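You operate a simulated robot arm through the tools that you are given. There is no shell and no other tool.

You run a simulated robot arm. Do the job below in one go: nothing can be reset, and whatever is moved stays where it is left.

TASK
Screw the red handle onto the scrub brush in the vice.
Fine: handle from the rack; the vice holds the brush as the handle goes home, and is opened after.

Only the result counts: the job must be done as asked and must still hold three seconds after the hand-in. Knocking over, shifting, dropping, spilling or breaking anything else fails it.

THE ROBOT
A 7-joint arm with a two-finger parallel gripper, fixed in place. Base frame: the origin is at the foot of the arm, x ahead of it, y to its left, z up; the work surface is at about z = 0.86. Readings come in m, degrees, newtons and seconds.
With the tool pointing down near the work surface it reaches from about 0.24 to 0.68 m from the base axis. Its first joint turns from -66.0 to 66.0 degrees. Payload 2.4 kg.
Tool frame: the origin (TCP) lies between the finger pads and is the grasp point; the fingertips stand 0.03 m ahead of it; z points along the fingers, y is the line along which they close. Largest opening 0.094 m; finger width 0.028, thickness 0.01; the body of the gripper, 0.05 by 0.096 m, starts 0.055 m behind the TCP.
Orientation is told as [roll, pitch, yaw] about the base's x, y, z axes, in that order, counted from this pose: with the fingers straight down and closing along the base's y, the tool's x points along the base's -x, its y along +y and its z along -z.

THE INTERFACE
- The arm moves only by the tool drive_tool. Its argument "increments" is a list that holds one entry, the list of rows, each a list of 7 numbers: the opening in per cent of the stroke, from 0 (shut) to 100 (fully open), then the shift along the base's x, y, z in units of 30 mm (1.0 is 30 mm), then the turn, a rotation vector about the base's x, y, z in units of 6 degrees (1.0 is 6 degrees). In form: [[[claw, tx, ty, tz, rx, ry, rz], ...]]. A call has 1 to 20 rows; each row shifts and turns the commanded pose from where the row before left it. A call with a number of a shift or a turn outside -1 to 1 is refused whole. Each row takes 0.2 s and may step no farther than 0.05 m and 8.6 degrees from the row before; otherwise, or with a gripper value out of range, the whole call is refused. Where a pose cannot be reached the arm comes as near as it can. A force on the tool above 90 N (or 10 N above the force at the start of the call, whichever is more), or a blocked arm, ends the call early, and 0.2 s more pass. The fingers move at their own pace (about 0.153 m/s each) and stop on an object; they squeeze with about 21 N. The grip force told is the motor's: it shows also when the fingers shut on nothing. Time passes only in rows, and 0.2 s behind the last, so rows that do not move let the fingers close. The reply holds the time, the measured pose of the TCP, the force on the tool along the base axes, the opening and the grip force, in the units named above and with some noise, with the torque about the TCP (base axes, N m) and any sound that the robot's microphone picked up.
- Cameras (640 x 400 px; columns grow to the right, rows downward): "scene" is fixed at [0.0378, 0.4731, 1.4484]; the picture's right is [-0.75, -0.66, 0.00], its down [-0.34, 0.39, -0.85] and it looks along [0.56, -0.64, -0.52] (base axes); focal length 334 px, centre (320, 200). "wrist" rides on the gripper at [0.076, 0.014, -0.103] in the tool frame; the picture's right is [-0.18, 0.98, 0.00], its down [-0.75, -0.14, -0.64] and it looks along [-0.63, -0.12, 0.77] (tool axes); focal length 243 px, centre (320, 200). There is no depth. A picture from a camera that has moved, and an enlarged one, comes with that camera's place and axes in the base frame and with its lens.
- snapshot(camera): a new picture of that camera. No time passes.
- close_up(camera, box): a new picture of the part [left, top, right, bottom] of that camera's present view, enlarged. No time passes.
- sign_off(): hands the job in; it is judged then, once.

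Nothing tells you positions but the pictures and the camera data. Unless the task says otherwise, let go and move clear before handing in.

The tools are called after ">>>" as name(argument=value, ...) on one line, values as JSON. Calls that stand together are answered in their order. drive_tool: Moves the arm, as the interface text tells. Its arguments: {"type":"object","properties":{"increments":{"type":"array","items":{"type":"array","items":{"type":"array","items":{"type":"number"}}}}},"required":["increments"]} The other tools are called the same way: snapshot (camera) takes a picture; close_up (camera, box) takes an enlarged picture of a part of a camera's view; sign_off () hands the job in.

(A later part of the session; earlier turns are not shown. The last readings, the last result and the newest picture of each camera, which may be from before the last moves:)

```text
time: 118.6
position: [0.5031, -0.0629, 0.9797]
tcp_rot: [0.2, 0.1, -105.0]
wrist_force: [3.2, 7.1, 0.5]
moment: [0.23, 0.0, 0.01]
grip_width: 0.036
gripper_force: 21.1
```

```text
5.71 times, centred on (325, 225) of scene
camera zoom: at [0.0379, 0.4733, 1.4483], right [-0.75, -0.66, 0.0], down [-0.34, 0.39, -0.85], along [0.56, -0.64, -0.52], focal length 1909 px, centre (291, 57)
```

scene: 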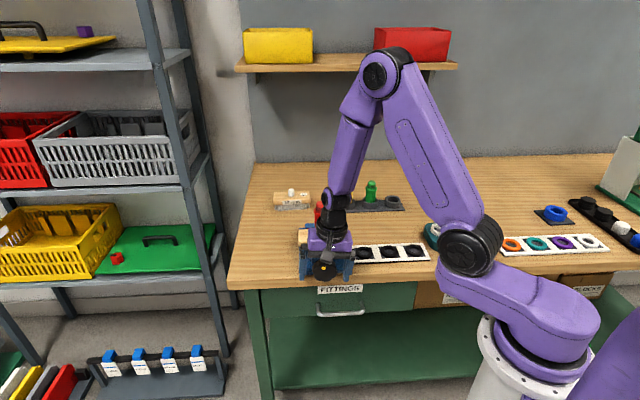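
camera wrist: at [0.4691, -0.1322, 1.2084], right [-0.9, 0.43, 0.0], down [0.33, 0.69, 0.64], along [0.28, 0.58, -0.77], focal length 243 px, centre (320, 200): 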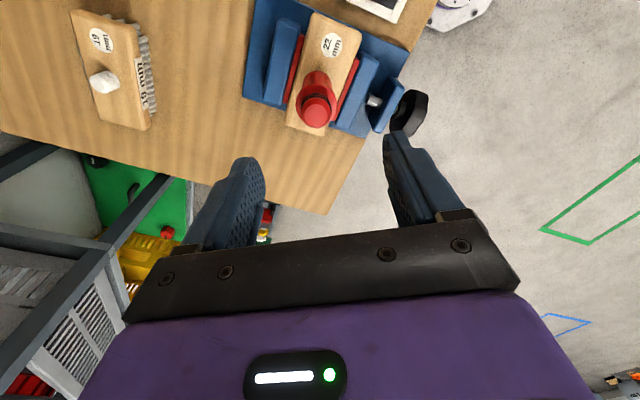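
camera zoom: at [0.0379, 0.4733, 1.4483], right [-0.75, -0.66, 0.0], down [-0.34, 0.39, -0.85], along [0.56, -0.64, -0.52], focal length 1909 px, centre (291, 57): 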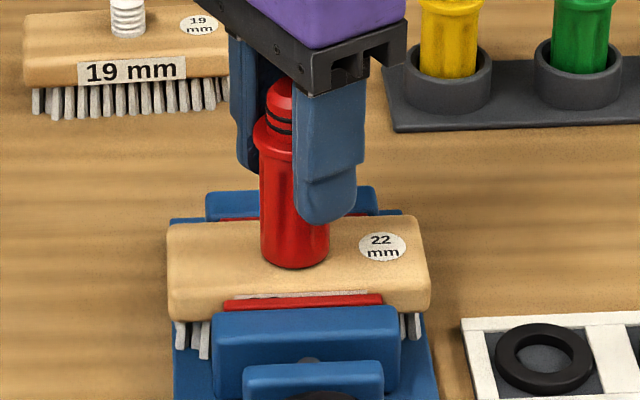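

The handle keeps creeping down onto the brush. I've reached about -105°, so I'll release and rewind for a fresh bite.

>>> drive_tool(increments=[[[80, 0, 0, 0, 0, 0, 0], [80, 0, 0, 0, 0, 0, 0], [80, 0, 0, 0, 0, 0, 1], [80, 0, 0, 0, 0, 0, 1], [80, 0, 0, 0, 0, 0, 1], [80, 0, 0, 0, 0, 0, 1], [80, 0, 0, 0, 0, 0, 1], [80, 0, 0, 0, 0, 0, 1], [80, 0, 0, 0, 0, 0, 1], [80, 0, 0, 0, 0, 0, 1], [80, 0, 0, 0, 0, 0, 1], [80, 0, 0, 0, 0, 0, 1], [80, 0, 0, 0, 0, 0, 1], [80, 0, 0, 0, 0, 0, 1], [80, 0, 0, 0, 0, 0, 1], [80, 0, 0, 0, 0, 0, 1], [80, 0, 0, 0, 0, 0, 1], [80, 0, 0, 0, 0, 0, 1], [80, 0, 0, 0, 0, 0, 1], [80, 0, 0, 0, 0, 0, 1]]])

>>> drive_tool(increments=[[[80, 0, 0, 0, 0, 0, 1], [80, 0, 0, 0, 0, 0, 1], [80, 0, 0, 0, 0, 0, 1], [80, 0, 0, 0, 0, 0, 1], [80, 0, 0, 0, 0, 0, 1], [80, 0, 0, 0, 0, 0, 1], [80, 0, 0, 0, 0, 0, 1], [80, 0, 0, 0, 0, 0, 1], [80, 0, 0, 0, 0, 0, 1], [80, 0, 0, 0, 0, 0, 1], [80, 0, 0, 0, 0, 0, 1], [80, 0, 0, 0, 0, 0, 1], [80, 0, 0, 0, 0, 0, 1], [80, 0, 0, 0, 0, 0, 1], [80, 0, 0, 0, 0, 0, 1], [80, 0, 0, 0, 0, 0, 1], [80, 0, 0, 0, 0, 0, 1], [80, 0, 0, 0, 0, 0, 1]]])

>>> close_up(camera="scene", box=[305, 205, 345, 245])

>>> close_up(camera="wrist", box=[220, 60, 420, 240])

```text
time: 122.8
position: [0.5013, -0.0643, 0.977]
tcp_rot: [0.1, 0.2, 3.3]
wrist_force: [0.3, -1.1, -0.2]
moment: [0.04, 0.0, 0.03]
grip_width: 0.0752
gripper_force: 0.1
```

```text
time: 126.6
position: [0.5032, -0.0622, 0.9784]
tcp_rot: [0.0, 0.1, 111.2]
wrist_force: [0.2, -0.2, 0.1]
moment: [0.01, -0.01, -0.02]
grip_width: 0.0752
gripper_force: 0.0
```

```text
10.00 times, centred on (325, 225) of scene
camera zoom: at [0.0378, 0.4731, 1.4484], right [-0.75, -0.66, 0.0], down [-0.34, 0.39, -0.85], along [0.56, -0.64, -0.52], focal length 3340 px, centre (270, -50)
```

zoom: 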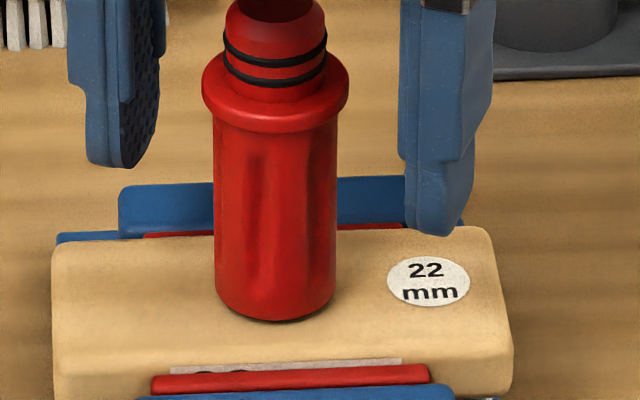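

```text
2.22 times, centred on (320, 150) of wrist
camera zoom: at [0.5165, -0.1393, 1.0806], right [-0.98, -0.18, 0.0], down [-0.14, 0.75, 0.64], along [-0.12, 0.63, -0.77], focal length 539 px, centre (320, 311)
```

zoom: 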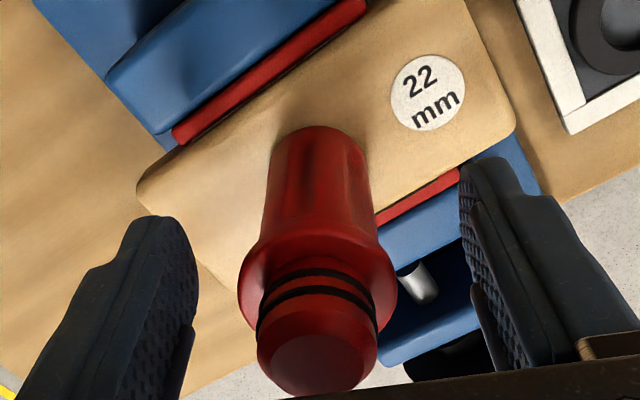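

Just a small gap left under the handle. Regripping and turning clockwise toward the stop.

>>> drive_tool(increments=[[[0, 0, 0, -0.03, 0, 0, 0], [0, 0, 0, 0, 0, 0, 0], [0, 0, 0, 0, 0, 0, 0], [0, 0, 0, -0.003, 0, 0, -1], [0, 0, 0, -0.003, 0, 0, -1], [0, 0, 0, -0.003, 0, 0, -1], [0, 0, 0, -0.003, 0, 0, -1], [0, 0, 0, -0.003, 0, 0, -1]]])

>>> drive_tool(increments=[[[0, 0, 0, -0.003, 0, 0, -1], [0, 0, 0, -0.003, 0, 0, -1], [0, 0, 0, -0.003, 0, 0, -1], [0, 0, 0, -0.003, 0, 0, -1], [0, 0, 0, -0.003, 0, 0, -1]]])

>>> drive_tool(increments=[[[0, 0, 0, -0.003, 0, 0, -1], [0, 0, 0, -0.003, 0, 0, -1], [0, 0, 0, -0.003, 0, 0, -1], [0, 0, 0, -0.003, 0, 0, -1], [0, 0, 0, -0.003, 0, 0, -1]]])

>>> drive_tool(increments=[[[0, 0, 0, -0.003, 0, 0, -1], [0, 0, 0, -0.003, 0, 0, -1], [0, 0, 0, -0.003, 0, 0, -1], [0, 0, 0, -0.003, 0, 0, -1], [0, 0, 0, -0.003, 0, 0, -1]]])

>>> close_up(camera="scene", box=[305, 205, 345, 245])

```text
time: 128.4
position: [0.5023, -0.064, 0.9765]
tcp_rot: [-0.2, 0.1, 80.9]
wrist_force: [13.9, -2.0, 0.3]
moment: [-0.01, -0.17, 0.03]
grip_width: 0.0364
gripper_force: 21.2
```

```text
time: 129.6
position: [0.5038, -0.0634, 0.9766]
tcp_rot: [-0.1, 0.0, 51.0]
wrist_force: [16.4, -6.0, -2.8]
moment: [0.14, -0.16, 0.01]
grip_width: 0.0365
gripper_force: 21.1
```

```text
time: 130.8
position: [0.503, -0.0627, 0.9751]
tcp_rot: [-0.1, -0.1, 21.0]
wrist_force: [17.8, -8.5, -5.4]
moment: [0.15, -0.29, 0.19]
grip_width: 0.0364
gripper_force: 21.3
```

```text
time: 132.0
position: [0.5033, -0.0623, 0.975]
tcp_rot: [0.0, 0.0, -9.0]
wrist_force: [12.6, -7.3, 3.2]
moment: [0.07, 0.05, 0.39]
grip_width: 0.0366
gripper_force: 21.0
```

```text
10.00 times, centred on (325, 225) of scene
camera zoom: at [0.0381, 0.473, 1.4484], right [-0.75, -0.66, 0.0], down [-0.34, 0.39, -0.85], along [0.56, -0.64, -0.52], focal length 3340 px, centre (270, -50)
```

zoom: 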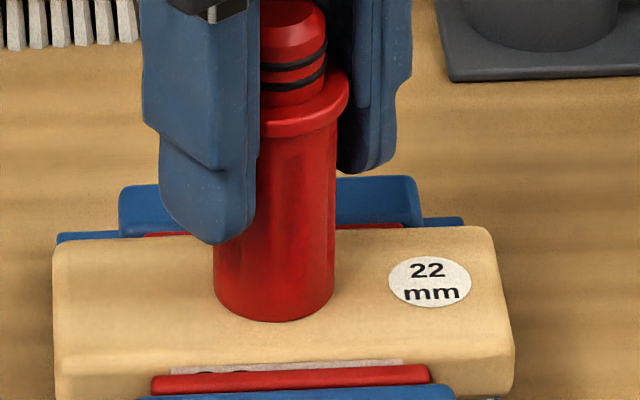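

Handle looks flush on the brush and torque about the axis is rising (0.39 N·m), so it's meeting the stop. A few more degrees to snug it home.

>>> drive_tool(increments=[[[0, 0.02, -0.01, 0, 0, 0, -1], [0, 0, 0, 0, 0, 0, -1], [0, 0, 0, 0, 0, 0, -1]]])

>>> drive_tool(increments=[[[0, 0, 0, 0, 0, 0, -1], [0, 0, 0, 0, 0, 0, -1], [0, 0, 0, 0, 0, 0, -1]]])

>>> close_up(camera="wrist", box=[220, 60, 420, 240])

>>> close_up(camera="scene", box=[305, 205, 345, 245])

```text
time: 132.8
position: [0.5038, -0.0633, 0.9754]
tcp_rot: [0.0, 0.1, -26.9]
wrist_force: [7.8, -1.3, 3.5]
moment: [0.0, 0.09, 0.33]
grip_width: 0.037
gripper_force: 20.9
```

```text
time: 133.6
position: [0.5023, -0.062, 0.9739]
tcp_rot: [0.0, 0.0, -44.9]
wrist_force: [11.7, 3.2, -0.4]
moment: [0.08, 0.03, 0.51]
grip_width: 0.0369
gripper_force: 20.9
```

```text
2.22 times, centred on (320, 150) of wrist
camera zoom: at [0.4587, 0.0012, 1.0776], right [0.82, 0.57, 0.0], down [0.43, -0.63, 0.64], along [0.36, -0.53, -0.77], focal length 539 px, centre (320, 311)
```

zoom: 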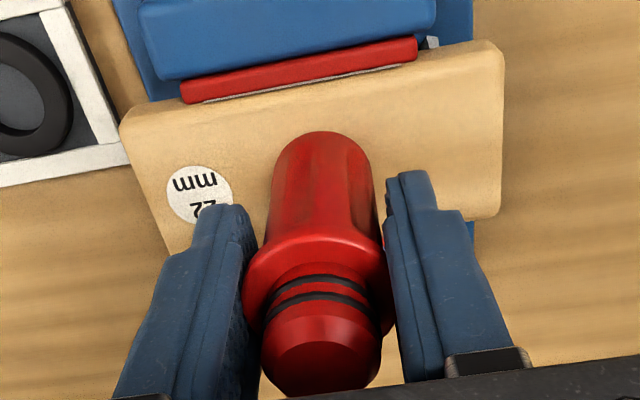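

```text
10.00 times, centred on (325, 225) of scene
camera zoom: at [0.0381, 0.4732, 1.4483], right [-0.75, -0.66, 0.0], down [-0.34, 0.39, -0.85], along [0.56, -0.64, -0.52], focal length 3340 px, centre (270, -50)
```

zoom: 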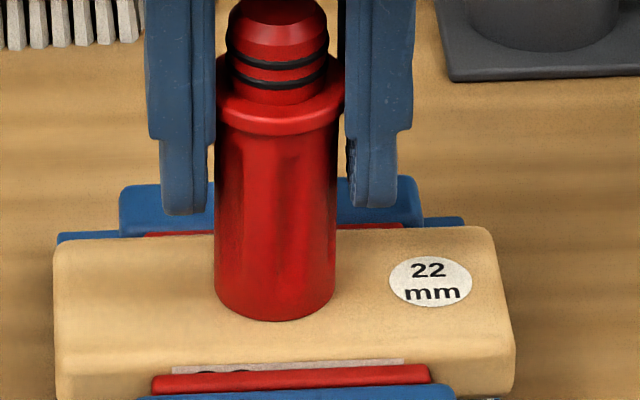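

Torque has plateaued around 0.4–0.5 N·m. One more short turn to confirm it is at the stop, with the pads slipping on a fixed handle.

>>> drive_tool(increments=[[[0, 0, 0, 0, 0, 0, -1], [0, 0, 0, 0, 0, 0, -1], [0, 0, 0, 0, 0, 0, -1], [0, 0, 0, 0, 0, 0, -1]]])

>>> close_up(camera="scene", box=[305, 205, 345, 245])

```text
time: 134.6
position: [0.5025, -0.0625, 0.9753]
tcp_rot: [0.0, 0.0, -69.0]
wrist_force: [14.2, 8.5, 2.3]
moment: [0.05, 0.05, 0.38]
grip_width: 0.0368
gripper_force: 21.2
```

```text
10.00 times, centred on (325, 225) of scene
camera zoom: at [0.0382, 0.4734, 1.4483], right [-0.75, -0.66, 0.0], down [-0.34, 0.39, -0.85], along [0.56, -0.64, -0.52], focal length 3340 px, centre (270, -50)
```

zoom: 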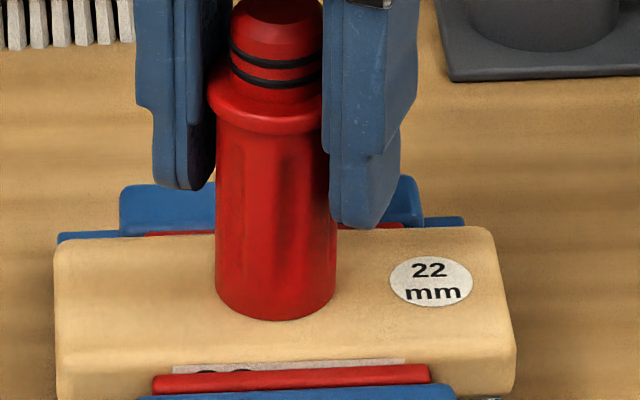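

The flutes stayed fixed while the pads slipped, so the handle is fully home. Releasing and rising clear.

>>> drive_tool(increments=[[[80, 0, 0, 0, 0, 0, 0], [80, 0, 0, 0, 0, 0, 0], [80, 0, 0, 0, 0, 0, 0], [80, 0, 0, 0.5, 0, 0, 0], [80, 0, 0, 0.8, 0, 0, 0], [80, 0, 0, 0.9, 0, 0, 0], [80, 0, 0, 0.9, 0, 0, 0], [80, 0, 0, 0.5, 0, 0, 0]]])

>>> close_up(camera="scene", box=[290, 195, 360, 285])

>>> close_up(camera="scene", box=[305, 215, 345, 245])

>>> snapshot(camera="wrist")

```text
time: 136.4
position: [0.5028, -0.0646, 1.0828]
tcp_rot: [-0.1, 0.1, -69.0]
wrist_force: [0.2, -0.7, 0.7]
moment: [0.01, -0.03, -0.04]
grip_width: 0.0753
gripper_force: 0.1
```

```text
4.44 times, centred on (325, 240) of scene
camera zoom: at [0.0378, 0.4731, 1.4484], right [-0.75, -0.66, 0.0], down [-0.34, 0.39, -0.85], along [0.56, -0.64, -0.52], focal length 1485 px, centre (298, 22)
```

zoom: 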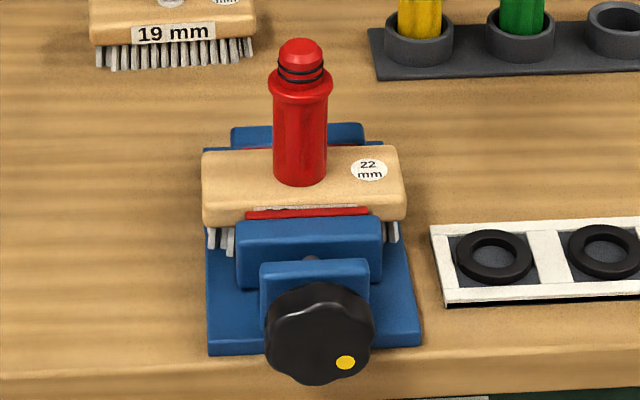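

```text
13.33 times, centred on (325, 230) of scene
camera zoom: at [0.0378, 0.4731, 1.4484], right [-0.75, -0.66, 0.0], down [-0.34, 0.39, -0.85], along [0.56, -0.64, -0.52], focal length 4454 px, centre (253, -200)
```

zoom: 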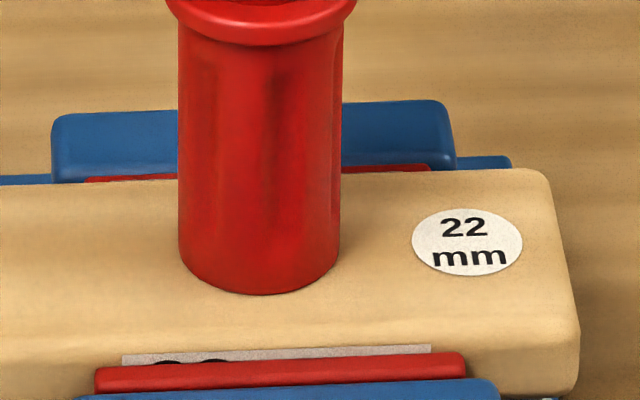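

```text
taken
camera wrist: at [0.4883, 0.0117, 1.1869], right [0.98, 0.18, 0.0], down [0.14, -0.75, 0.64], along [0.12, -0.63, -0.77], focal length 243 px, centre (320, 200)
```

wrist: 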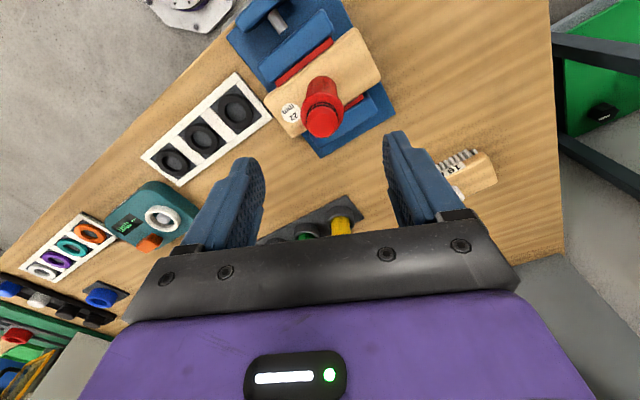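

The handle sits flush and upright on the brush. Now to open the vice: moving back over the knob.

>>> drive_tool(increments=[[[100, -0.47, 0.47, 0.1, 0, 0, 0.67], [100, -0.47, 0.47, 0.1, 0, 0, 0.67], [100, -0.47, 0.47, 0, 0, 0, 0.67], [100, -0.47, 0.47, 0, 0, 0, 0.67], [100, -0.47, 0.47, 0, 0, 0, 0.67], [100, -0.46, 0.487, 0, 0, 0, 0.65], [100, 0, 0, -0.9, 0, 0, 0], [100, 0, 0, -0.9, 0, 0, 0], [100, 0, 0, -0.9, 0, 0, 0]]])

>>> snapshot(camera="wrist")

```text
time: 138.4
position: [0.4168, 0.0216, 1.0099]
tcp_rot: [0.0, 0.0, -44.9]
wrist_force: [0.7, 0.3, 0.6]
moment: [0.01, 0.01, 0.05]
grip_width: 0.0944
gripper_force: 0.1
```

```text
taken
camera wrist: at [0.3728, 0.086, 1.111], right [0.82, 0.57, 0.0], down [0.43, -0.63, 0.64], along [0.36, -0.53, -0.77], focal length 243 px, centre (320, 200)
```

wrist: 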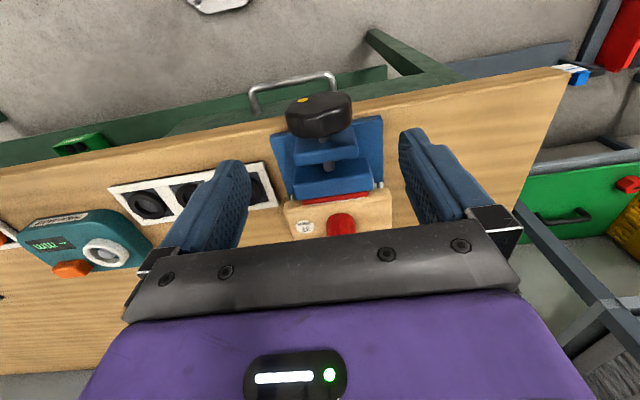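

Lined up over the knob. Lowering, tilting slightly positive, and gripping for the first opening stroke.

>>> drive_tool(increments=[[[100, 0.04, -0.03, -0.9, 0, 0, 0], [100, 0, 0, -0.9, 0, 0, 0], [100, 0, 0, -0.9, 0, 0, 0], [100, 0, 0, -0.95, 0, 0, 0], [100, 0, 0, 0, 0.707, -0.707, 0], [100, 0, 0, 0, 0, 0, 0]]])

>>> close_up(camera="wrist", box=[180, 100, 460, 260])

```text
time: 139.8
position: [0.4212, 0.0205, 0.8991]
tcp_rot: [6.0, 0.0, -44.8]
wrist_force: [-0.2, -0.9, 0.4]
moment: [0.01, 0.04, 0.02]
grip_width: 0.0942
gripper_force: 0.1
```

```text
2.29 times, centred on (320, 180) of wrist
camera zoom: at [0.3678, 0.0759, 1.0028], right [0.82, 0.56, 0.1], down [0.39, -0.68, 0.62], along [0.42, -0.47, -0.77], focal length 555 px, centre (320, 246)
```

zoom: 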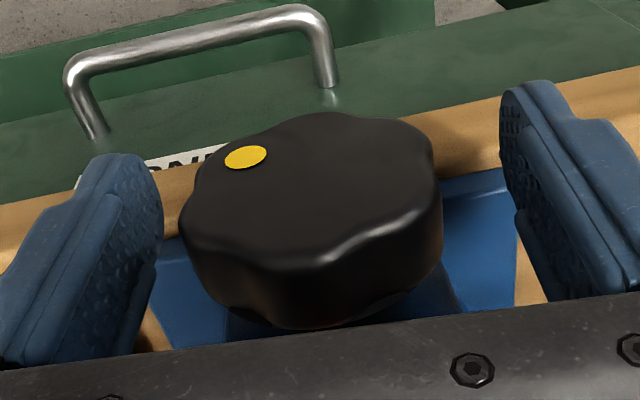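

>>> drive_tool(increments=[[[100, -0.05, -0.035, 0, 0, 0, 0], [0, 0, 0, 0, 0, 0, 0], [0, 0, 0, 0, 0, 0, 0], [0, 0, 0, 0, 0, 0, 0], [0, 0, 0, 0, -0.707, 0.707, 0], [0, 0, 0, 0, -0.707, 0.707, 0], [0, 0, 0, 0, -0.707, 0.707, 0]]])

>>> drive_tool(increments=[[[0, 0, 0, 0, -0.707, 0.707, 0], [0, 0, 0, 0, -0.707, 0.707, 0], [0, 0, 0, 0, -0.707, 0.707, 0], [0, 0, 0, 0, -0.707, 0.707, 0]]])

>>> drive_tool(increments=[[[100, 0, 0, 0, 0, 0, 0], [100, 0, 0, 0, 0, 0, 0], [100, 0, 0, 0, 0, 0, 0]]])

>>> close_up(camera="scene", box=[280, 195, 380, 285])

```text
time: 141.4
position: [0.4187, 0.0201, 0.8985]
tcp_rot: [-12.0, -0.1, -44.9]
wrist_force: [12.2, 0.1, 18.8]
moment: [0.52, 0.93, -0.01]
grip_width: 0.0615
gripper_force: 45.6
```

```text
time: 142.4
position: [0.4192, 0.0195, 0.8988]
tcp_rot: [-36.0, 0.0, -45.0]
wrist_force: [16.7, 3.3, 19.1]
moment: [0.03, 0.33, -0.18]
grip_width: 0.0616
gripper_force: 44.1
```

```text
time: 143.2
position: [0.4182, 0.0198, 0.8979]
tcp_rot: [-35.9, 0.2, -45.1]
wrist_force: [-0.3, -0.1, 0.4]
moment: [-0.01, -0.01, 0.02]
grip_width: 0.0939
gripper_force: 0.0
```

```text
4.44 times, centred on (330, 240) of scene
camera zoom: at [0.0378, 0.4731, 1.4484], right [-0.75, -0.66, 0.0], down [-0.34, 0.39, -0.85], along [0.56, -0.64, -0.52], focal length 1485 px, centre (276, 22)
```

zoom: 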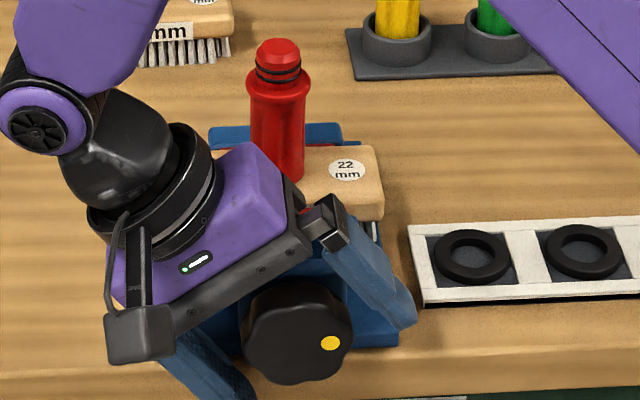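

The knob turned counter-clockwise as wanted and released cleanly. Repeating opening strokes.

>>> drive_tool(increments=[[[100, -0.01, 0.01, 0.03, 0.707, -0.707, 0], [100, 0, 0, 0, 0.707, -0.707, 0], [100, 0, 0, 0, 0.707, -0.707, 0], [100, 0, 0, 0, 0.707, -0.707, 0], [100, 0, 0, 0, 0.707, -0.707, 0], [100, 0, 0, 0, 0.707, -0.707, 0], [100, 0, 0, 0, 0.707, -0.707, 0], [0, 0, 0, 0, 0, 0, 0], [0, 0, 0, 0, 0, 0, 0], [0, 0, 0, 0, 0, 0, 0]]])

>>> drive_tool(increments=[[[0, 0, 0, 0, -0.707, 0.707, 0], [0, 0, 0, 0, -0.707, 0.707, 0], [0, 0, 0, 0, -0.707, 0.707, 0], [0, 0, 0, 0, -0.707, 0.707, 0], [0, 0, 0, 0, -0.707, 0.707, 0], [0, 0, 0, 0, -0.707, 0.707, 0], [0, 0, 0, 0, -0.707, 0.707, 0]]])

>>> drive_tool(increments=[[[100, 0, 0, 0, 0, 0, 0], [100, 0, 0, 0, 0, 0, 0], [100, 0, 0, 0, 0, 0, 0]]])

>>> close_up(camera="scene", box=[280, 195, 380, 285])

```text
time: 145.4
position: [0.4188, 0.0199, 0.8995]
tcp_rot: [6.1, -0.1, -44.9]
wrist_force: [-1.1, -0.9, 1.1]
moment: [-0.81, -0.53, -0.29]
grip_width: 0.0609
gripper_force: 45.2
```

```text
time: 147.0
position: [0.4189, 0.0209, 0.8988]
tcp_rot: [-35.9, 0.0, -44.8]
wrist_force: [13.4, 0.9, -0.3]
moment: [-0.04, -0.04, -0.43]
grip_width: 0.061
gripper_force: 44.9
```

```text
time: 147.8
position: [0.4191, 0.0203, 0.8985]
tcp_rot: [-36.0, 0.1, -45.0]
wrist_force: [-0.1, 0.0, -0.9]
moment: [-0.01, -0.02, -0.01]
grip_width: 0.0939
gripper_force: 0.2
```

```text
4.44 times, centred on (330, 240) of scene
camera zoom: at [0.0378, 0.4731, 1.4484], right [-0.75, -0.66, 0.0], down [-0.34, 0.39, -0.85], along [0.56, -0.64, -0.52], focal length 1485 px, centre (276, 22)
```

zoom: 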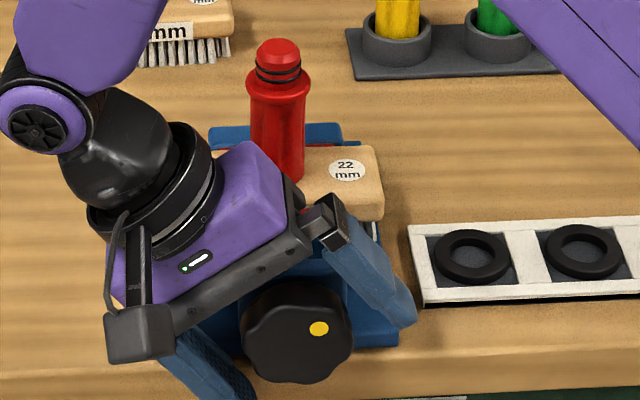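

Opening is progressing (the dot keeps moving counter-clockwise). Two more strokes.

>>> drive_tool(increments=[[[100, -0.015, 0.015, 0, 0.707, -0.707, 0], [100, 0, 0, 0, 0.707, -0.707, 0], [100, 0, 0, 0, 0.707, -0.707, 0], [100, 0, 0, 0, 0.707, -0.707, 0], [100, 0, 0, 0, 0.707, -0.707, 0], [100, 0, 0, 0, 0.707, -0.707, 0], [100, 0, 0, 0, 0.707, -0.707, 0], [0, 0, 0, 0, 0, 0, 0], [0, 0, 0, 0, 0, 0, 0], [0, 0, 0, 0, 0, 0, 0]]])

>>> drive_tool(increments=[[[0, 0, 0, 0, -0.707, 0.707, 0], [0, 0, 0, 0, -0.707, 0.707, 0], [0, 0, 0, 0, -0.707, 0.707, 0], [0, 0, 0, 0, -0.707, 0.707, 0], [0, 0, 0, 0, -0.707, 0.707, 0], [0, 0, 0, 0, -0.707, 0.707, 0], [0, 0, 0, 0, -0.707, 0.707, 0]]])

>>> drive_tool(increments=[[[100, 0, 0, 0, 0, 0, 0], [100, 0, 0, 0, 0, 0, 0], [100, 0, 0, 0, 0, 0, 0]]])

>>> close_up(camera="scene", box=[280, 195, 380, 285])

>>> close_up(camera="wrist", box=[180, 100, 460, 260])

```text
time: 150.0
position: [0.4181, 0.0202, 0.8999]
tcp_rot: [6.2, -0.1, -44.9]
wrist_force: [-0.5, -4.5, 0.3]
moment: [-0.67, -0.56, -0.15]
grip_width: 0.0614
gripper_force: 45.2
```

```text
time: 151.6
position: [0.4197, 0.0207, 0.8994]
tcp_rot: [-35.8, -0.1, -44.8]
wrist_force: [24.9, -4.0, 13.6]
moment: [0.55, 0.52, -0.8]
grip_width: 0.0614
gripper_force: 44.9
```

```text
time: 152.4
position: [0.4172, 0.0208, 0.8987]
tcp_rot: [-35.9, 0.1, -45.0]
wrist_force: [-0.1, -0.5, 0.1]
moment: [-0.02, 0.01, -0.02]
grip_width: 0.0938
gripper_force: 0.1
```

```text
4.44 times, centred on (330, 240) of scene
camera zoom: at [0.0378, 0.4731, 1.4484], right [-0.75, -0.66, 0.0], down [-0.34, 0.39, -0.85], along [0.56, -0.64, -0.52], focal length 1485 px, centre (276, 22)
```

zoom: 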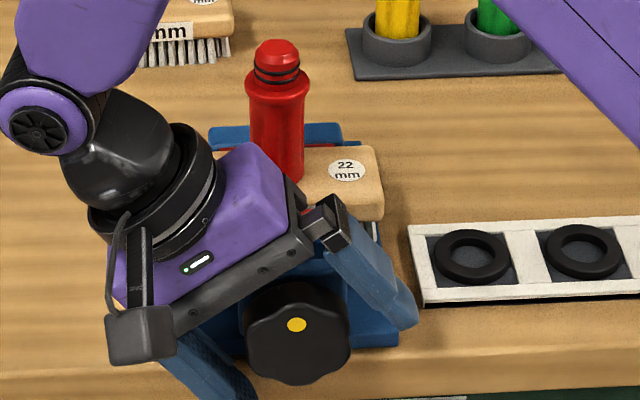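

```text
2.29 times, centred on (320, 180) of wrist
camera zoom: at [0.4134, 0.1248, 0.9744], right [0.69, 0.43, -0.58], down [0.72, -0.35, 0.6], along [0.06, -0.83, -0.55], focal length 555 px, centre (320, 246)
```

zoom: 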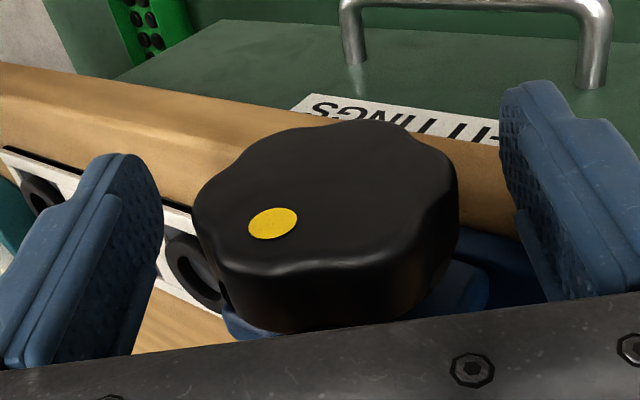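

>>> drive_tool(increments=[[[100, -0.01, 0.03, 0, 0.707, -0.707, 0], [100, 0, 0, 0, 0.707, -0.707, 0], [100, 0, 0, 0, 0.707, -0.707, 0], [100, 0, 0, 0, 0.707, -0.707, 0], [100, 0, 0, 0, 0.707, -0.707, 0], [100, 0, 0, 0, 0.707, -0.707, 0], [100, 0, 0, 0, 0.707, -0.707, 0], [0, 0, 0, 0, 0, 0, 0], [0, 0, 0, 0, 0, 0, 0], [0, 0, 0, 0, 0, 0, 0]]])

>>> drive_tool(increments=[[[0, 0, 0, 0, -0.707, 0.707, 0], [0, 0, 0, 0, -0.707, 0.707, 0], [0, 0, 0, 0, -0.707, 0.707, 0], [0, 0, 0, 0, -0.707, 0.707, 0], [0, 0, 0, 0, -0.707, 0.707, 0], [0, 0, 0, 0, -0.707, 0.707, 0], [0, 0, 0, 0, -0.707, 0.707, 0]]])

>>> drive_tool(increments=[[[100, 0, 0, 0, 0, 0, 0], [100, 0, 0, 0, 0, 0, 0], [100, 0, 0, 0, 0, 0, 0]]])

>>> close_up(camera="scene", box=[280, 195, 380, 285])

>>> close_up(camera="wrist", box=[180, 100, 460, 260])

```text
time: 154.6
position: [0.4181, 0.021, 0.8996]
tcp_rot: [6.0, 0.0, -45.0]
wrist_force: [-1.5, -3.9, 2.8]
moment: [-0.21, -0.2, -0.21]
grip_width: 0.0607
gripper_force: 21.3
```

```text
time: 156.2
position: [0.4179, 0.0209, 0.8995]
tcp_rot: [-36.0, 0.0, -44.8]
wrist_force: [13.2, -17.9, -2.8]
moment: [-0.03, -0.02, -0.36]
grip_width: 0.0613
gripper_force: 21.2
```

```text
time: 157.0
position: [0.4173, 0.0234, 0.8987]
tcp_rot: [-35.9, 0.1, -44.8]
wrist_force: [0.2, -0.1, -0.2]
moment: [-0.02, 0.0, 0.0]
grip_width: 0.0938
gripper_force: 0.1
```

```text
4.44 times, centred on (330, 240) of scene
camera zoom: at [0.0378, 0.4731, 1.4484], right [-0.75, -0.66, 0.0], down [-0.34, 0.39, -0.85], along [0.56, -0.64, -0.52], focal length 1485 px, centre (276, 22)
```

zoom: 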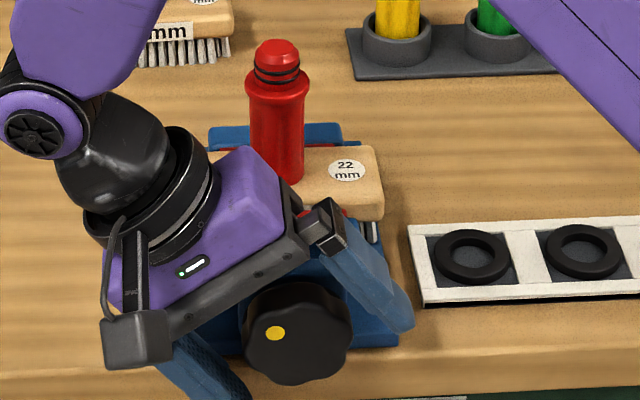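

```text
2.29 times, centred on (320, 180) of wrist
camera zoom: at [0.4132, 0.1279, 0.974], right [0.69, 0.44, -0.58], down [0.72, -0.35, 0.6], along [0.06, -0.83, -0.55], focal length 555 px, centre (320, 246)
```

zoom: 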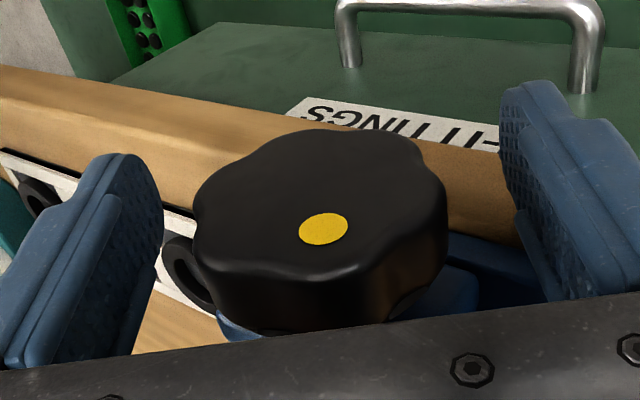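

Good progress. Continuing.

>>> drive_tool(increments=[[[100, -0.02, 0.02, 0, 0.707, -0.707, 0], [100, 0, 0, 0, 0.707, -0.707, 0], [100, 0, 0, 0, 0.707, -0.707, 0], [100, 0, 0, 0, 0.707, -0.707, 0], [100, 0, 0, 0, 0.707, -0.707, 0], [100, 0, 0, 0, 0.707, -0.707, 0], [100, 0, 0, 0, 0.707, -0.707, 0], [0, 0, 0, 0, 0, 0, 0], [0, 0, 0, 0, 0, 0, 0], [0, 0, 0, 0, 0, 0, 0]]])

>>> drive_tool(increments=[[[0, 0, 0, 0, -0.707, 0.707, 0], [0, 0, 0, 0, -0.707, 0.707, 0], [0, 0, 0, 0, -0.707, 0.707, 0], [0, 0, 0, 0, -0.707, 0.707, 0], [0, 0, 0, 0, -0.707, 0.707, 0], [0, 0, 0, 0, -0.707, 0.707, 0], [0, 0, 0, 0, -0.707, 0.707, 0]]])

>>> drive_tool(increments=[[[100, 0, 0, 0, 0, 0, 0], [100, 0, 0, 0, 0, 0, 0], [100, 0, 0, 0, 0, 0, 0]]])

>>> close_up(camera="scene", box=[280, 195, 380, 285])

>>> close_up(camera="wrist", box=[180, 100, 460, 260])

```text
time: 159.2
position: [0.4173, 0.0199, 0.8992]
tcp_rot: [6.0, -0.1, -45.1]
wrist_force: [-0.8, -14.9, -0.5]
moment: [-0.12, -0.12, -0.16]
grip_width: 0.0604
gripper_force: 21.1
```

```text
time: 160.8
position: [0.4181, 0.0226, 0.8996]
tcp_rot: [-35.8, 0.0, -44.7]
wrist_force: [17.8, -12.8, 3.3]
moment: [0.15, 0.16, -0.17]
grip_width: 0.0602
gripper_force: 21.1
```

```text
time: 161.6
position: [0.4181, 0.0215, 0.8992]
tcp_rot: [-35.9, 0.0, -44.5]
wrist_force: [21.2, -7.5, 9.8]
moment: [0.52, 0.51, 0.78]
grip_width: 0.0599
gripper_force: 0.1
```

```text
4.44 times, centred on (330, 240) of scene
camera zoom: at [0.0382, 0.4729, 1.4484], right [-0.75, -0.66, 0.0], down [-0.34, 0.39, -0.85], along [0.56, -0.64, -0.52], focal length 1485 px, centre (276, 22)
```

zoom: 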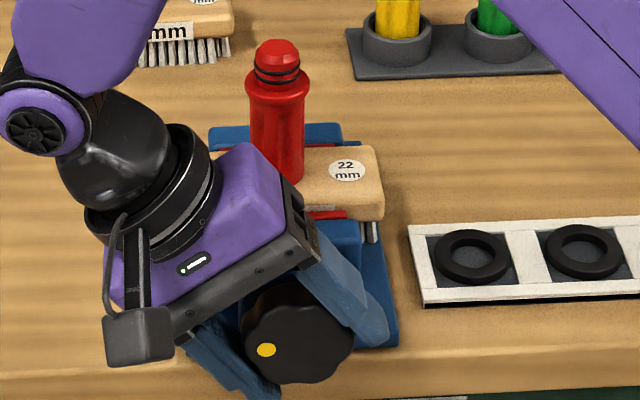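

```text
2.29 times, centred on (320, 180) of wrist
camera zoom: at [0.4135, 0.1265, 0.9748], right [0.69, 0.44, -0.58], down [0.72, -0.34, 0.6], along [0.07, -0.83, -0.55], focal length 555 px, centre (320, 246)
```

zoom: 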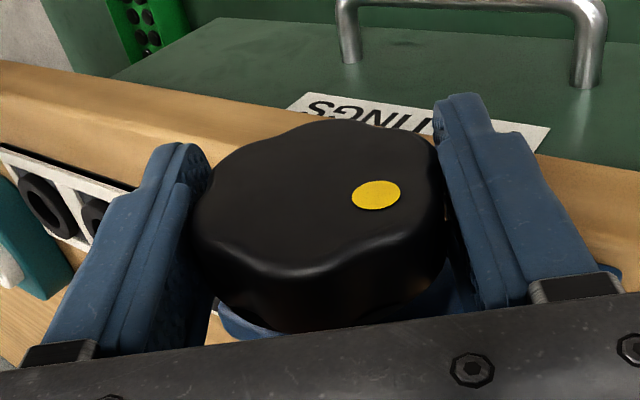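

Fingers stuck again; I'll relieve by easing in the direction of the load.

>>> drive_tool(increments=[[[100, 0.04, -0.01, 0.02, 0, 0, 0], [100, 0.02, 0, 0.02, 0, 0, 0], [100, 0, 0, 0, 0, 0, 0]]])

```text
time: 162.4
position: [0.4155, 0.0207, 0.9013]
tcp_rot: [-36.3, 0.2, -45.4]
wrist_force: [-1.1, -6.9, 3.7]
moment: [0.5, -0.11, -0.19]
grip_width: 0.0761
gripper_force: 0.1
```

>>> drive_tool(increments=[[[100, 0, 0, 0, 0, 0, 0], [100, -0.04, 0.01, -0.04, 0, 0, 0], [100, 0, 0, 0, 0, 0, 0]]])

>>> close_up(camera="scene", box=[280, 195, 380, 285])

>>> close_up(camera="wrist", box=[180, 100, 460, 260])

```text
time: 163.2
position: [0.4168, 0.0228, 0.8992]
tcp_rot: [-35.9, 0.0, -45.0]
wrist_force: [-0.7, -0.6, 0.5]
moment: [-0.02, 0.01, 0.04]
grip_width: 0.094
gripper_force: 0.1
```

```text
4.44 times, centred on (330, 240) of scene
camera zoom: at [0.0378, 0.4731, 1.4484], right [-0.75, -0.66, 0.0], down [-0.34, 0.39, -0.85], along [0.56, -0.64, -0.52], focal length 1485 px, centre (276, 22)
```

zoom: 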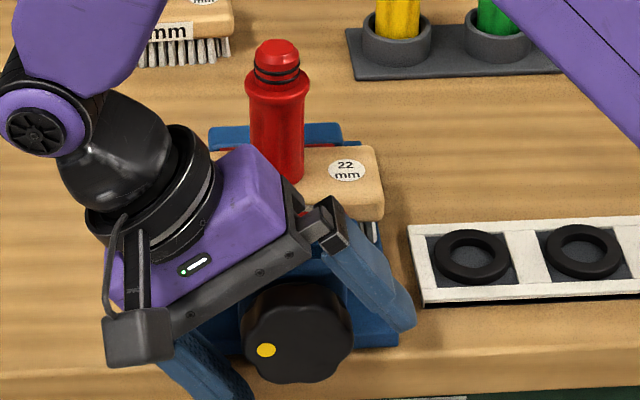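

```text
2.29 times, centred on (320, 180) of wrist
camera zoom: at [0.4132, 0.1269, 0.9745], right [0.69, 0.43, -0.58], down [0.72, -0.35, 0.6], along [0.06, -0.83, -0.55], focal length 555 px, centre (320, 246)
```

zoom: 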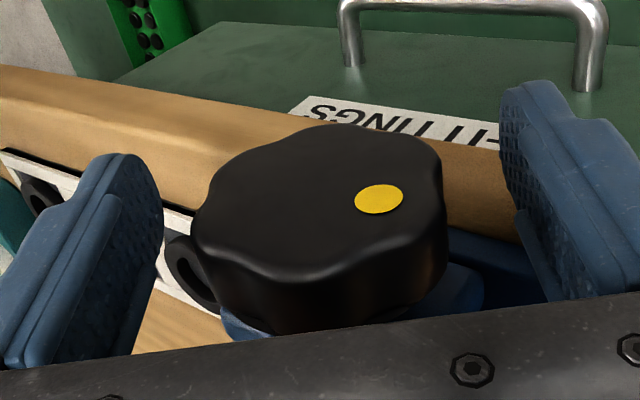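

Freed, and the dot has held. Next opening stroke.

>>> drive_tool(increments=[[[100, -0.02, 0.02, 0, 0.707, -0.707, 0], [100, 0, 0, 0, 0.707, -0.707, 0], [100, 0, 0, 0, 0.707, -0.707, 0], [100, 0, 0, 0, 0.707, -0.707, 0], [100, 0, 0, 0, 0.707, -0.707, 0], [100, 0, 0, 0, 0.707, -0.707, 0], [100, 0, 0, 0, 0.707, -0.707, 0], [0, 0, 0, 0, 0, 0, 0], [0, 0, 0, 0, 0, 0, 0], [0, 0, 0, 0, 0, 0, 0]]])

>>> drive_tool(increments=[[[0, 0, 0, 0, -0.707, 0.707, 0], [0, 0, 0, 0, -0.707, 0.707, 0], [0, 0, 0, 0, -0.707, 0.707, 0], [0, 0, 0, 0, -0.707, 0.707, 0], [0, 0, 0, 0, -0.707, 0.707, 0], [0, 0, 0, 0, -0.707, 0.707, 0], [0, 0, 0, 0, -0.707, 0.707, 0]]])

>>> drive_tool(increments=[[[100, 0, 0, 0, 0, 0, 0], [100, 0, 0, 0, 0, 0, 0], [100, 0, 0, 0, 0, 0, 0]]])

>>> close_up(camera="scene", box=[280, 195, 380, 285])

>>> close_up(camera="wrist", box=[180, 100, 460, 260])

```text
time: 165.4
position: [0.4172, 0.0225, 0.8988]
tcp_rot: [6.0, 0.1, -45.0]
wrist_force: [-3.9, -7.2, 0.2]
moment: [-0.59, -0.59, -0.16]
grip_width: 0.0615
gripper_force: 44.7
```

```text
time: 167.0
position: [0.4176, 0.0229, 0.8998]
tcp_rot: [-36.0, 0.0, -44.9]
wrist_force: [5.1, -10.0, -13.1]
moment: [-0.05, -0.03, -0.66]
grip_width: 0.0616
gripper_force: 44.7
```

```text
time: 167.8
position: [0.4153, 0.0237, 0.8994]
tcp_rot: [-36.0, 0.1, -44.9]
wrist_force: [0.4, -0.7, -0.1]
moment: [0.0, -0.03, 0.0]
grip_width: 0.0939
gripper_force: 0.1
```

```text
4.44 times, centred on (330, 240) of scene
camera zoom: at [0.0378, 0.4731, 1.4484], right [-0.75, -0.66, 0.0], down [-0.34, 0.39, -0.85], along [0.56, -0.64, -0.52], focal length 1485 px, centre (276, 22)
```

zoom: 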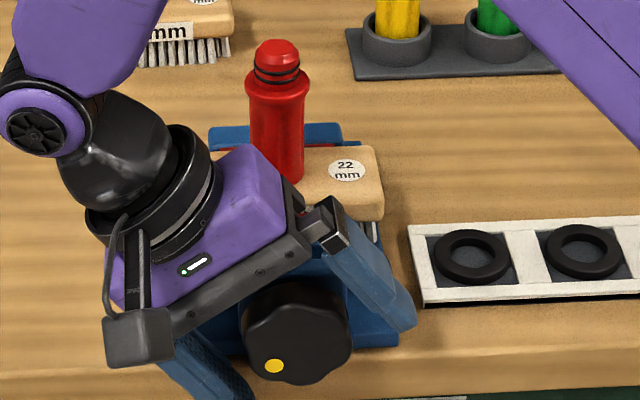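

```text
2.29 times, centred on (320, 180) of wrist
camera zoom: at [0.4128, 0.127, 0.9748], right [0.69, 0.43, -0.58], down [0.72, -0.35, 0.6], along [0.06, -0.83, -0.55], focal length 555 px, centre (320, 246)
```

zoom: 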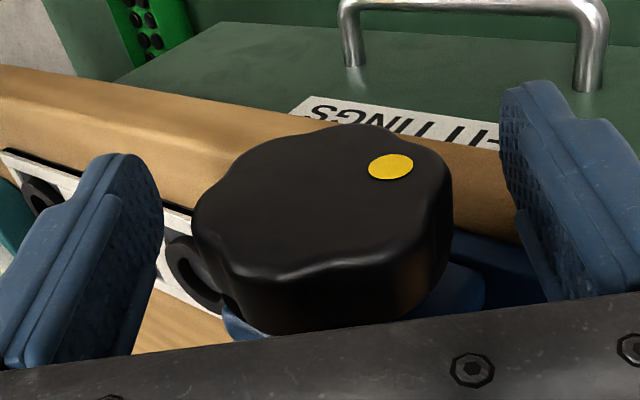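

About 285° opened so far. Continuing a few more strokes so the brush is clearly free.

>>> drive_tool(increments=[[[100, -0.02, 0.02, 0, 0.707, -0.707, 0], [100, 0, 0, 0, 0.707, -0.707, 0], [100, 0, 0, 0, 0.707, -0.707, 0], [100, 0, 0, 0, 0.707, -0.707, 0], [100, 0, 0, 0, 0.707, -0.707, 0], [100, 0, 0, 0, 0.707, -0.707, 0], [100, 0, 0, 0, 0.707, -0.707, 0], [0, 0, 0, 0, 0, 0, 0], [0, 0, 0, 0, 0, 0, 0], [0, 0, 0, 0, 0, 0, 0]]])

>>> drive_tool(increments=[[[0, 0, 0, 0, -0.707, 0.707, 0], [0, 0, 0, 0, -0.707, 0.707, 0], [0, 0, 0, 0, -0.707, 0.707, 0], [0, 0, 0, 0, -0.707, 0.707, 0], [0, 0, 0, 0, -0.707, 0.707, 0], [0, 0, 0, 0, -0.707, 0.707, 0], [0, 0, 0, 0, -0.707, 0.707, 0]]])

>>> drive_tool(increments=[[[100, 0, 0, 0, 0, 0, 0], [100, 0, 0, 0, 0, 0, 0], [100, 0, 0, 0, 0, 0, 0]]])

>>> close_up(camera="scene", box=[280, 195, 380, 285])

>>> close_up(camera="wrist", box=[180, 100, 460, 260])

```text
time: 170.0
position: [0.4155, 0.0233, 0.9003]
tcp_rot: [6.0, -0.1, -45.0]
wrist_force: [-4.1, -6.9, -1.6]
moment: [-0.64, -0.66, 0.04]
grip_width: 0.0618
gripper_force: 45.1
```

```text
time: 171.6
position: [0.4154, 0.0228, 0.8991]
tcp_rot: [-36.0, 0.1, -44.9]
wrist_force: [8.3, -2.4, -5.6]
moment: [-0.08, -0.11, -0.71]
grip_width: 0.0613
gripper_force: 45.0
```

```text
time: 172.4
position: [0.4158, 0.0233, 0.8993]
tcp_rot: [-36.1, 0.1, -45.0]
wrist_force: [0.4, -0.5, -0.5]
moment: [-0.02, 0.01, 0.0]
grip_width: 0.0937
gripper_force: 0.0
```

```text
4.44 times, centred on (330, 240) of scene
camera zoom: at [0.0378, 0.4731, 1.4484], right [-0.75, -0.66, 0.0], down [-0.34, 0.39, -0.85], along [0.56, -0.64, -0.52], focal length 1485 px, centre (276, 22)
```

zoom: 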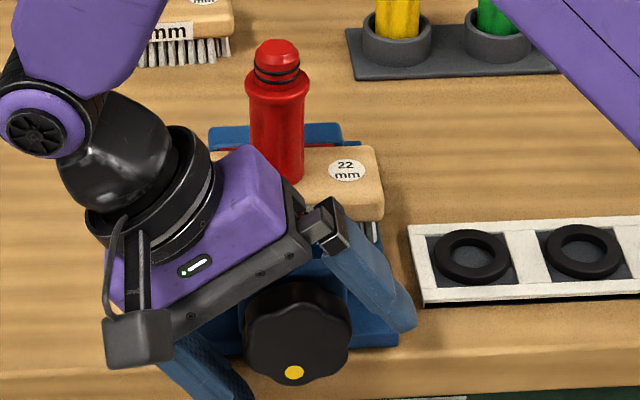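

```text
2.29 times, centred on (320, 180) of wrist
camera zoom: at [0.4122, 0.1276, 0.9748], right [0.69, 0.43, -0.58], down [0.72, -0.35, 0.6], along [0.06, -0.83, -0.55], focal length 555 px, centre (320, 246)
```

zoom: 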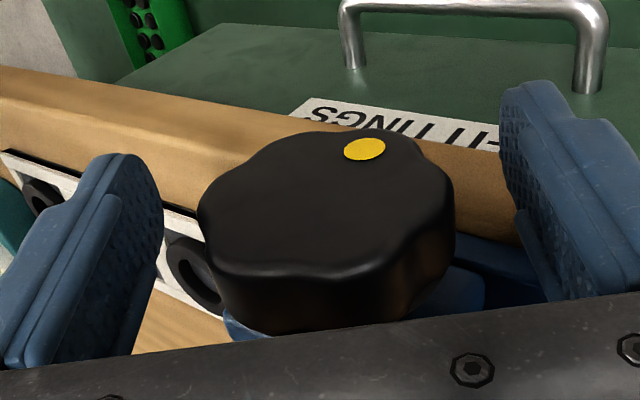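

>>> drive_tool(increments=[[[100, -0.02, 0.02, 0, 0.707, -0.707, 0], [100, 0, 0, 0, 0.707, -0.707, 0], [100, 0, 0, 0, 0.707, -0.707, 0], [100, 0, 0, 0, 0.707, -0.707, 0], [100, 0, 0, 0, 0.707, -0.707, 0], [100, 0, 0, 0, 0.707, -0.707, 0], [100, 0, 0, 0, 0.707, -0.707, 0], [0, 0, 0, 0, 0, 0, 0], [0, 0, 0, 0, 0, 0, 0], [0, 0, 0, 0, 0, 0, 0]]])

>>> drive_tool(increments=[[[0, 0, 0, 0, -0.707, 0.707, 0], [0, 0, 0, 0, -0.707, 0.707, 0], [0, 0, 0, 0, -0.707, 0.707, 0], [0, 0, 0, 0, -0.707, 0.707, 0], [0, 0, 0, 0, -0.707, 0.707, 0], [0, 0, 0, 0, -0.707, 0.707, 0], [0, 0, 0, 0, -0.707, 0.707, 0]]])

>>> drive_tool(increments=[[[100, 0, 0, 0, 0, 0, 0], [100, 0, 0, 0, 0, 0, 0], [100, 0, 0, 0, 0, 0, 0]]])

>>> close_up(camera="wrist", box=[180, 100, 460, 260])

```text
time: 174.6
position: [0.4148, 0.0233, 0.8996]
tcp_rot: [6.0, 0.0, -45.0]
wrist_force: [-5.5, -7.4, -0.2]
moment: [-0.81, -0.83, -0.28]
grip_width: 0.0606
gripper_force: 44.5
```

```text
time: 176.2
position: [0.4163, 0.0246, 0.8998]
tcp_rot: [-36.0, 0.1, -44.9]
wrist_force: [3.5, -9.8, -9.3]
moment: [-0.23, -0.18, -0.65]
grip_width: 0.0607
gripper_force: 45.4
```

```text
time: 177.0
position: [0.4157, 0.023, 0.9001]
tcp_rot: [-36.0, 0.1, -44.9]
wrist_force: [-0.2, 1.1, -0.7]
moment: [0.03, 0.0, -0.03]
grip_width: 0.0939
gripper_force: 0.1
```

```text
2.29 times, centred on (320, 180) of wrist
camera zoom: at [0.4121, 0.1281, 0.9746], right [0.69, 0.43, -0.58], down [0.72, -0.35, 0.6], along [0.06, -0.83, -0.55], focal length 555 px, centre (320, 246)
```

zoom: 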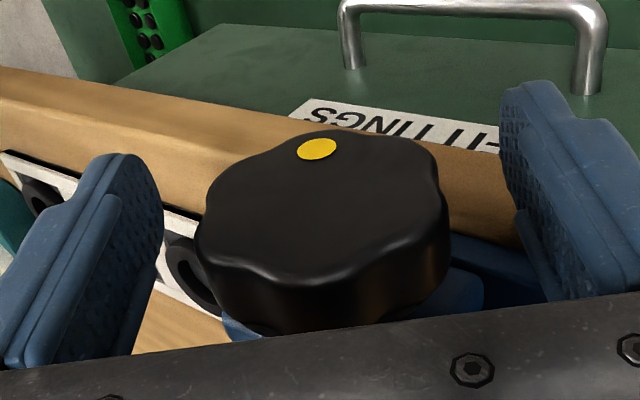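

>>> drive_tool(increments=[[[100, -0.02, 0.02, 0, 0.707, -0.707, 0], [100, 0, 0, 0, 0.707, -0.707, 0], [100, 0, 0, 0, 0.707, -0.707, 0], [100, 0, 0, 0, 0.707, -0.707, 0], [100, 0, 0, 0, 0.707, -0.707, 0], [100, 0, 0, 0, 0.707, -0.707, 0], [100, 0, 0, 0, 0.707, -0.707, 0], [0, 0, 0, 0, 0, 0, 0], [0, 0, 0, 0, 0, 0, 0], [0, 0, 0, 0, 0, 0, 0]]])

>>> drive_tool(increments=[[[0, 0, 0, 0, -0.707, 0.707, 0], [0, 0, 0, 0, -0.707, 0.707, 0], [0, 0, 0, 0, -0.707, 0.707, 0], [0, 0, 0, 0, -0.707, 0.707, 0], [0, 0, 0, 0, -0.707, 0.707, 0], [0, 0, 0, 0, -0.707, 0.707, 0], [0, 0, 0, 0, -0.707, 0.707, 0]]])

>>> drive_tool(increments=[[[100, 0, 0, 0, 0, 0, 0], [100, 0, 0, 0, 0, 0, 0], [100, 0, 0, 0, 0, 0, 0]]])

>>> close_up(camera="wrist", box=[180, 100, 460, 260])

>>> close_up(camera="scene", box=[280, 195, 380, 285])

```text
time: 179.2
position: [0.4147, 0.0233, 0.8996]
tcp_rot: [5.9, 0.1, -45.1]
wrist_force: [-6.0, -8.3, -0.6]
moment: [-0.57, -0.56, -0.26]
grip_width: 0.0619
gripper_force: 45.4
```

```text
time: 180.8
position: [0.4156, 0.0232, 0.9001]
tcp_rot: [-36.0, 0.1, -44.9]
wrist_force: [0.6, -10.6, -15.8]
moment: [-0.1, -0.09, -0.31]
grip_width: 0.0619
gripper_force: 45.0
```

```text
time: 181.6
position: [0.4155, 0.0254, 0.9009]
tcp_rot: [-35.9, 0.2, -44.9]
wrist_force: [0.5, -0.1, -0.1]
moment: [0.0, -0.02, 0.01]
grip_width: 0.0943
gripper_force: 0.0
```

```text
2.29 times, centred on (320, 180) of wrist
camera zoom: at [0.4116, 0.1286, 0.9749], right [0.69, 0.43, -0.58], down [0.72, -0.35, 0.6], along [0.06, -0.83, -0.55], focal length 555 px, centre (320, 246)
```

zoom: 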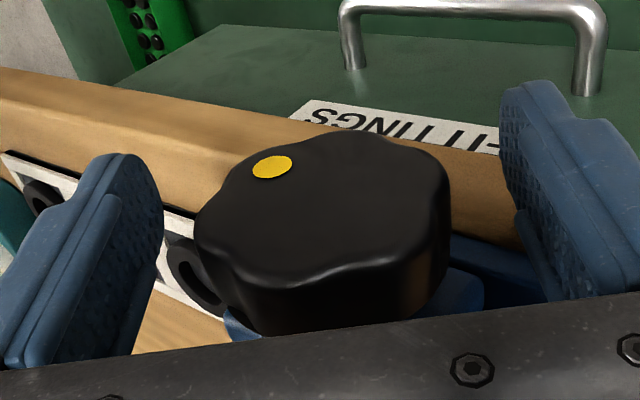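

```text
4.44 times, centred on (330, 240) of scene
camera zoom: at [0.0378, 0.4731, 1.4484], right [-0.75, -0.66, 0.0], down [-0.34, 0.39, -0.85], along [0.56, -0.64, -0.52], focal length 1485 px, centre (276, 22)
```

zoom: 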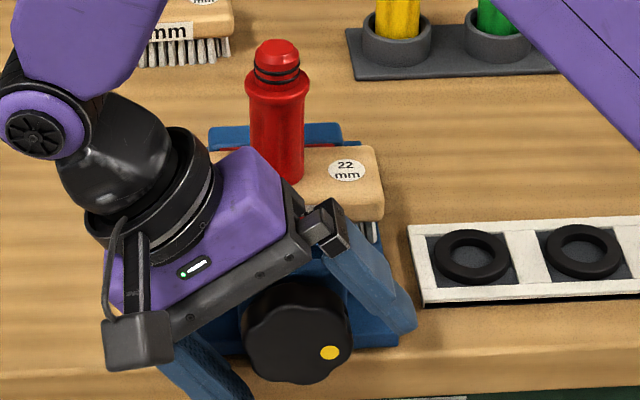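

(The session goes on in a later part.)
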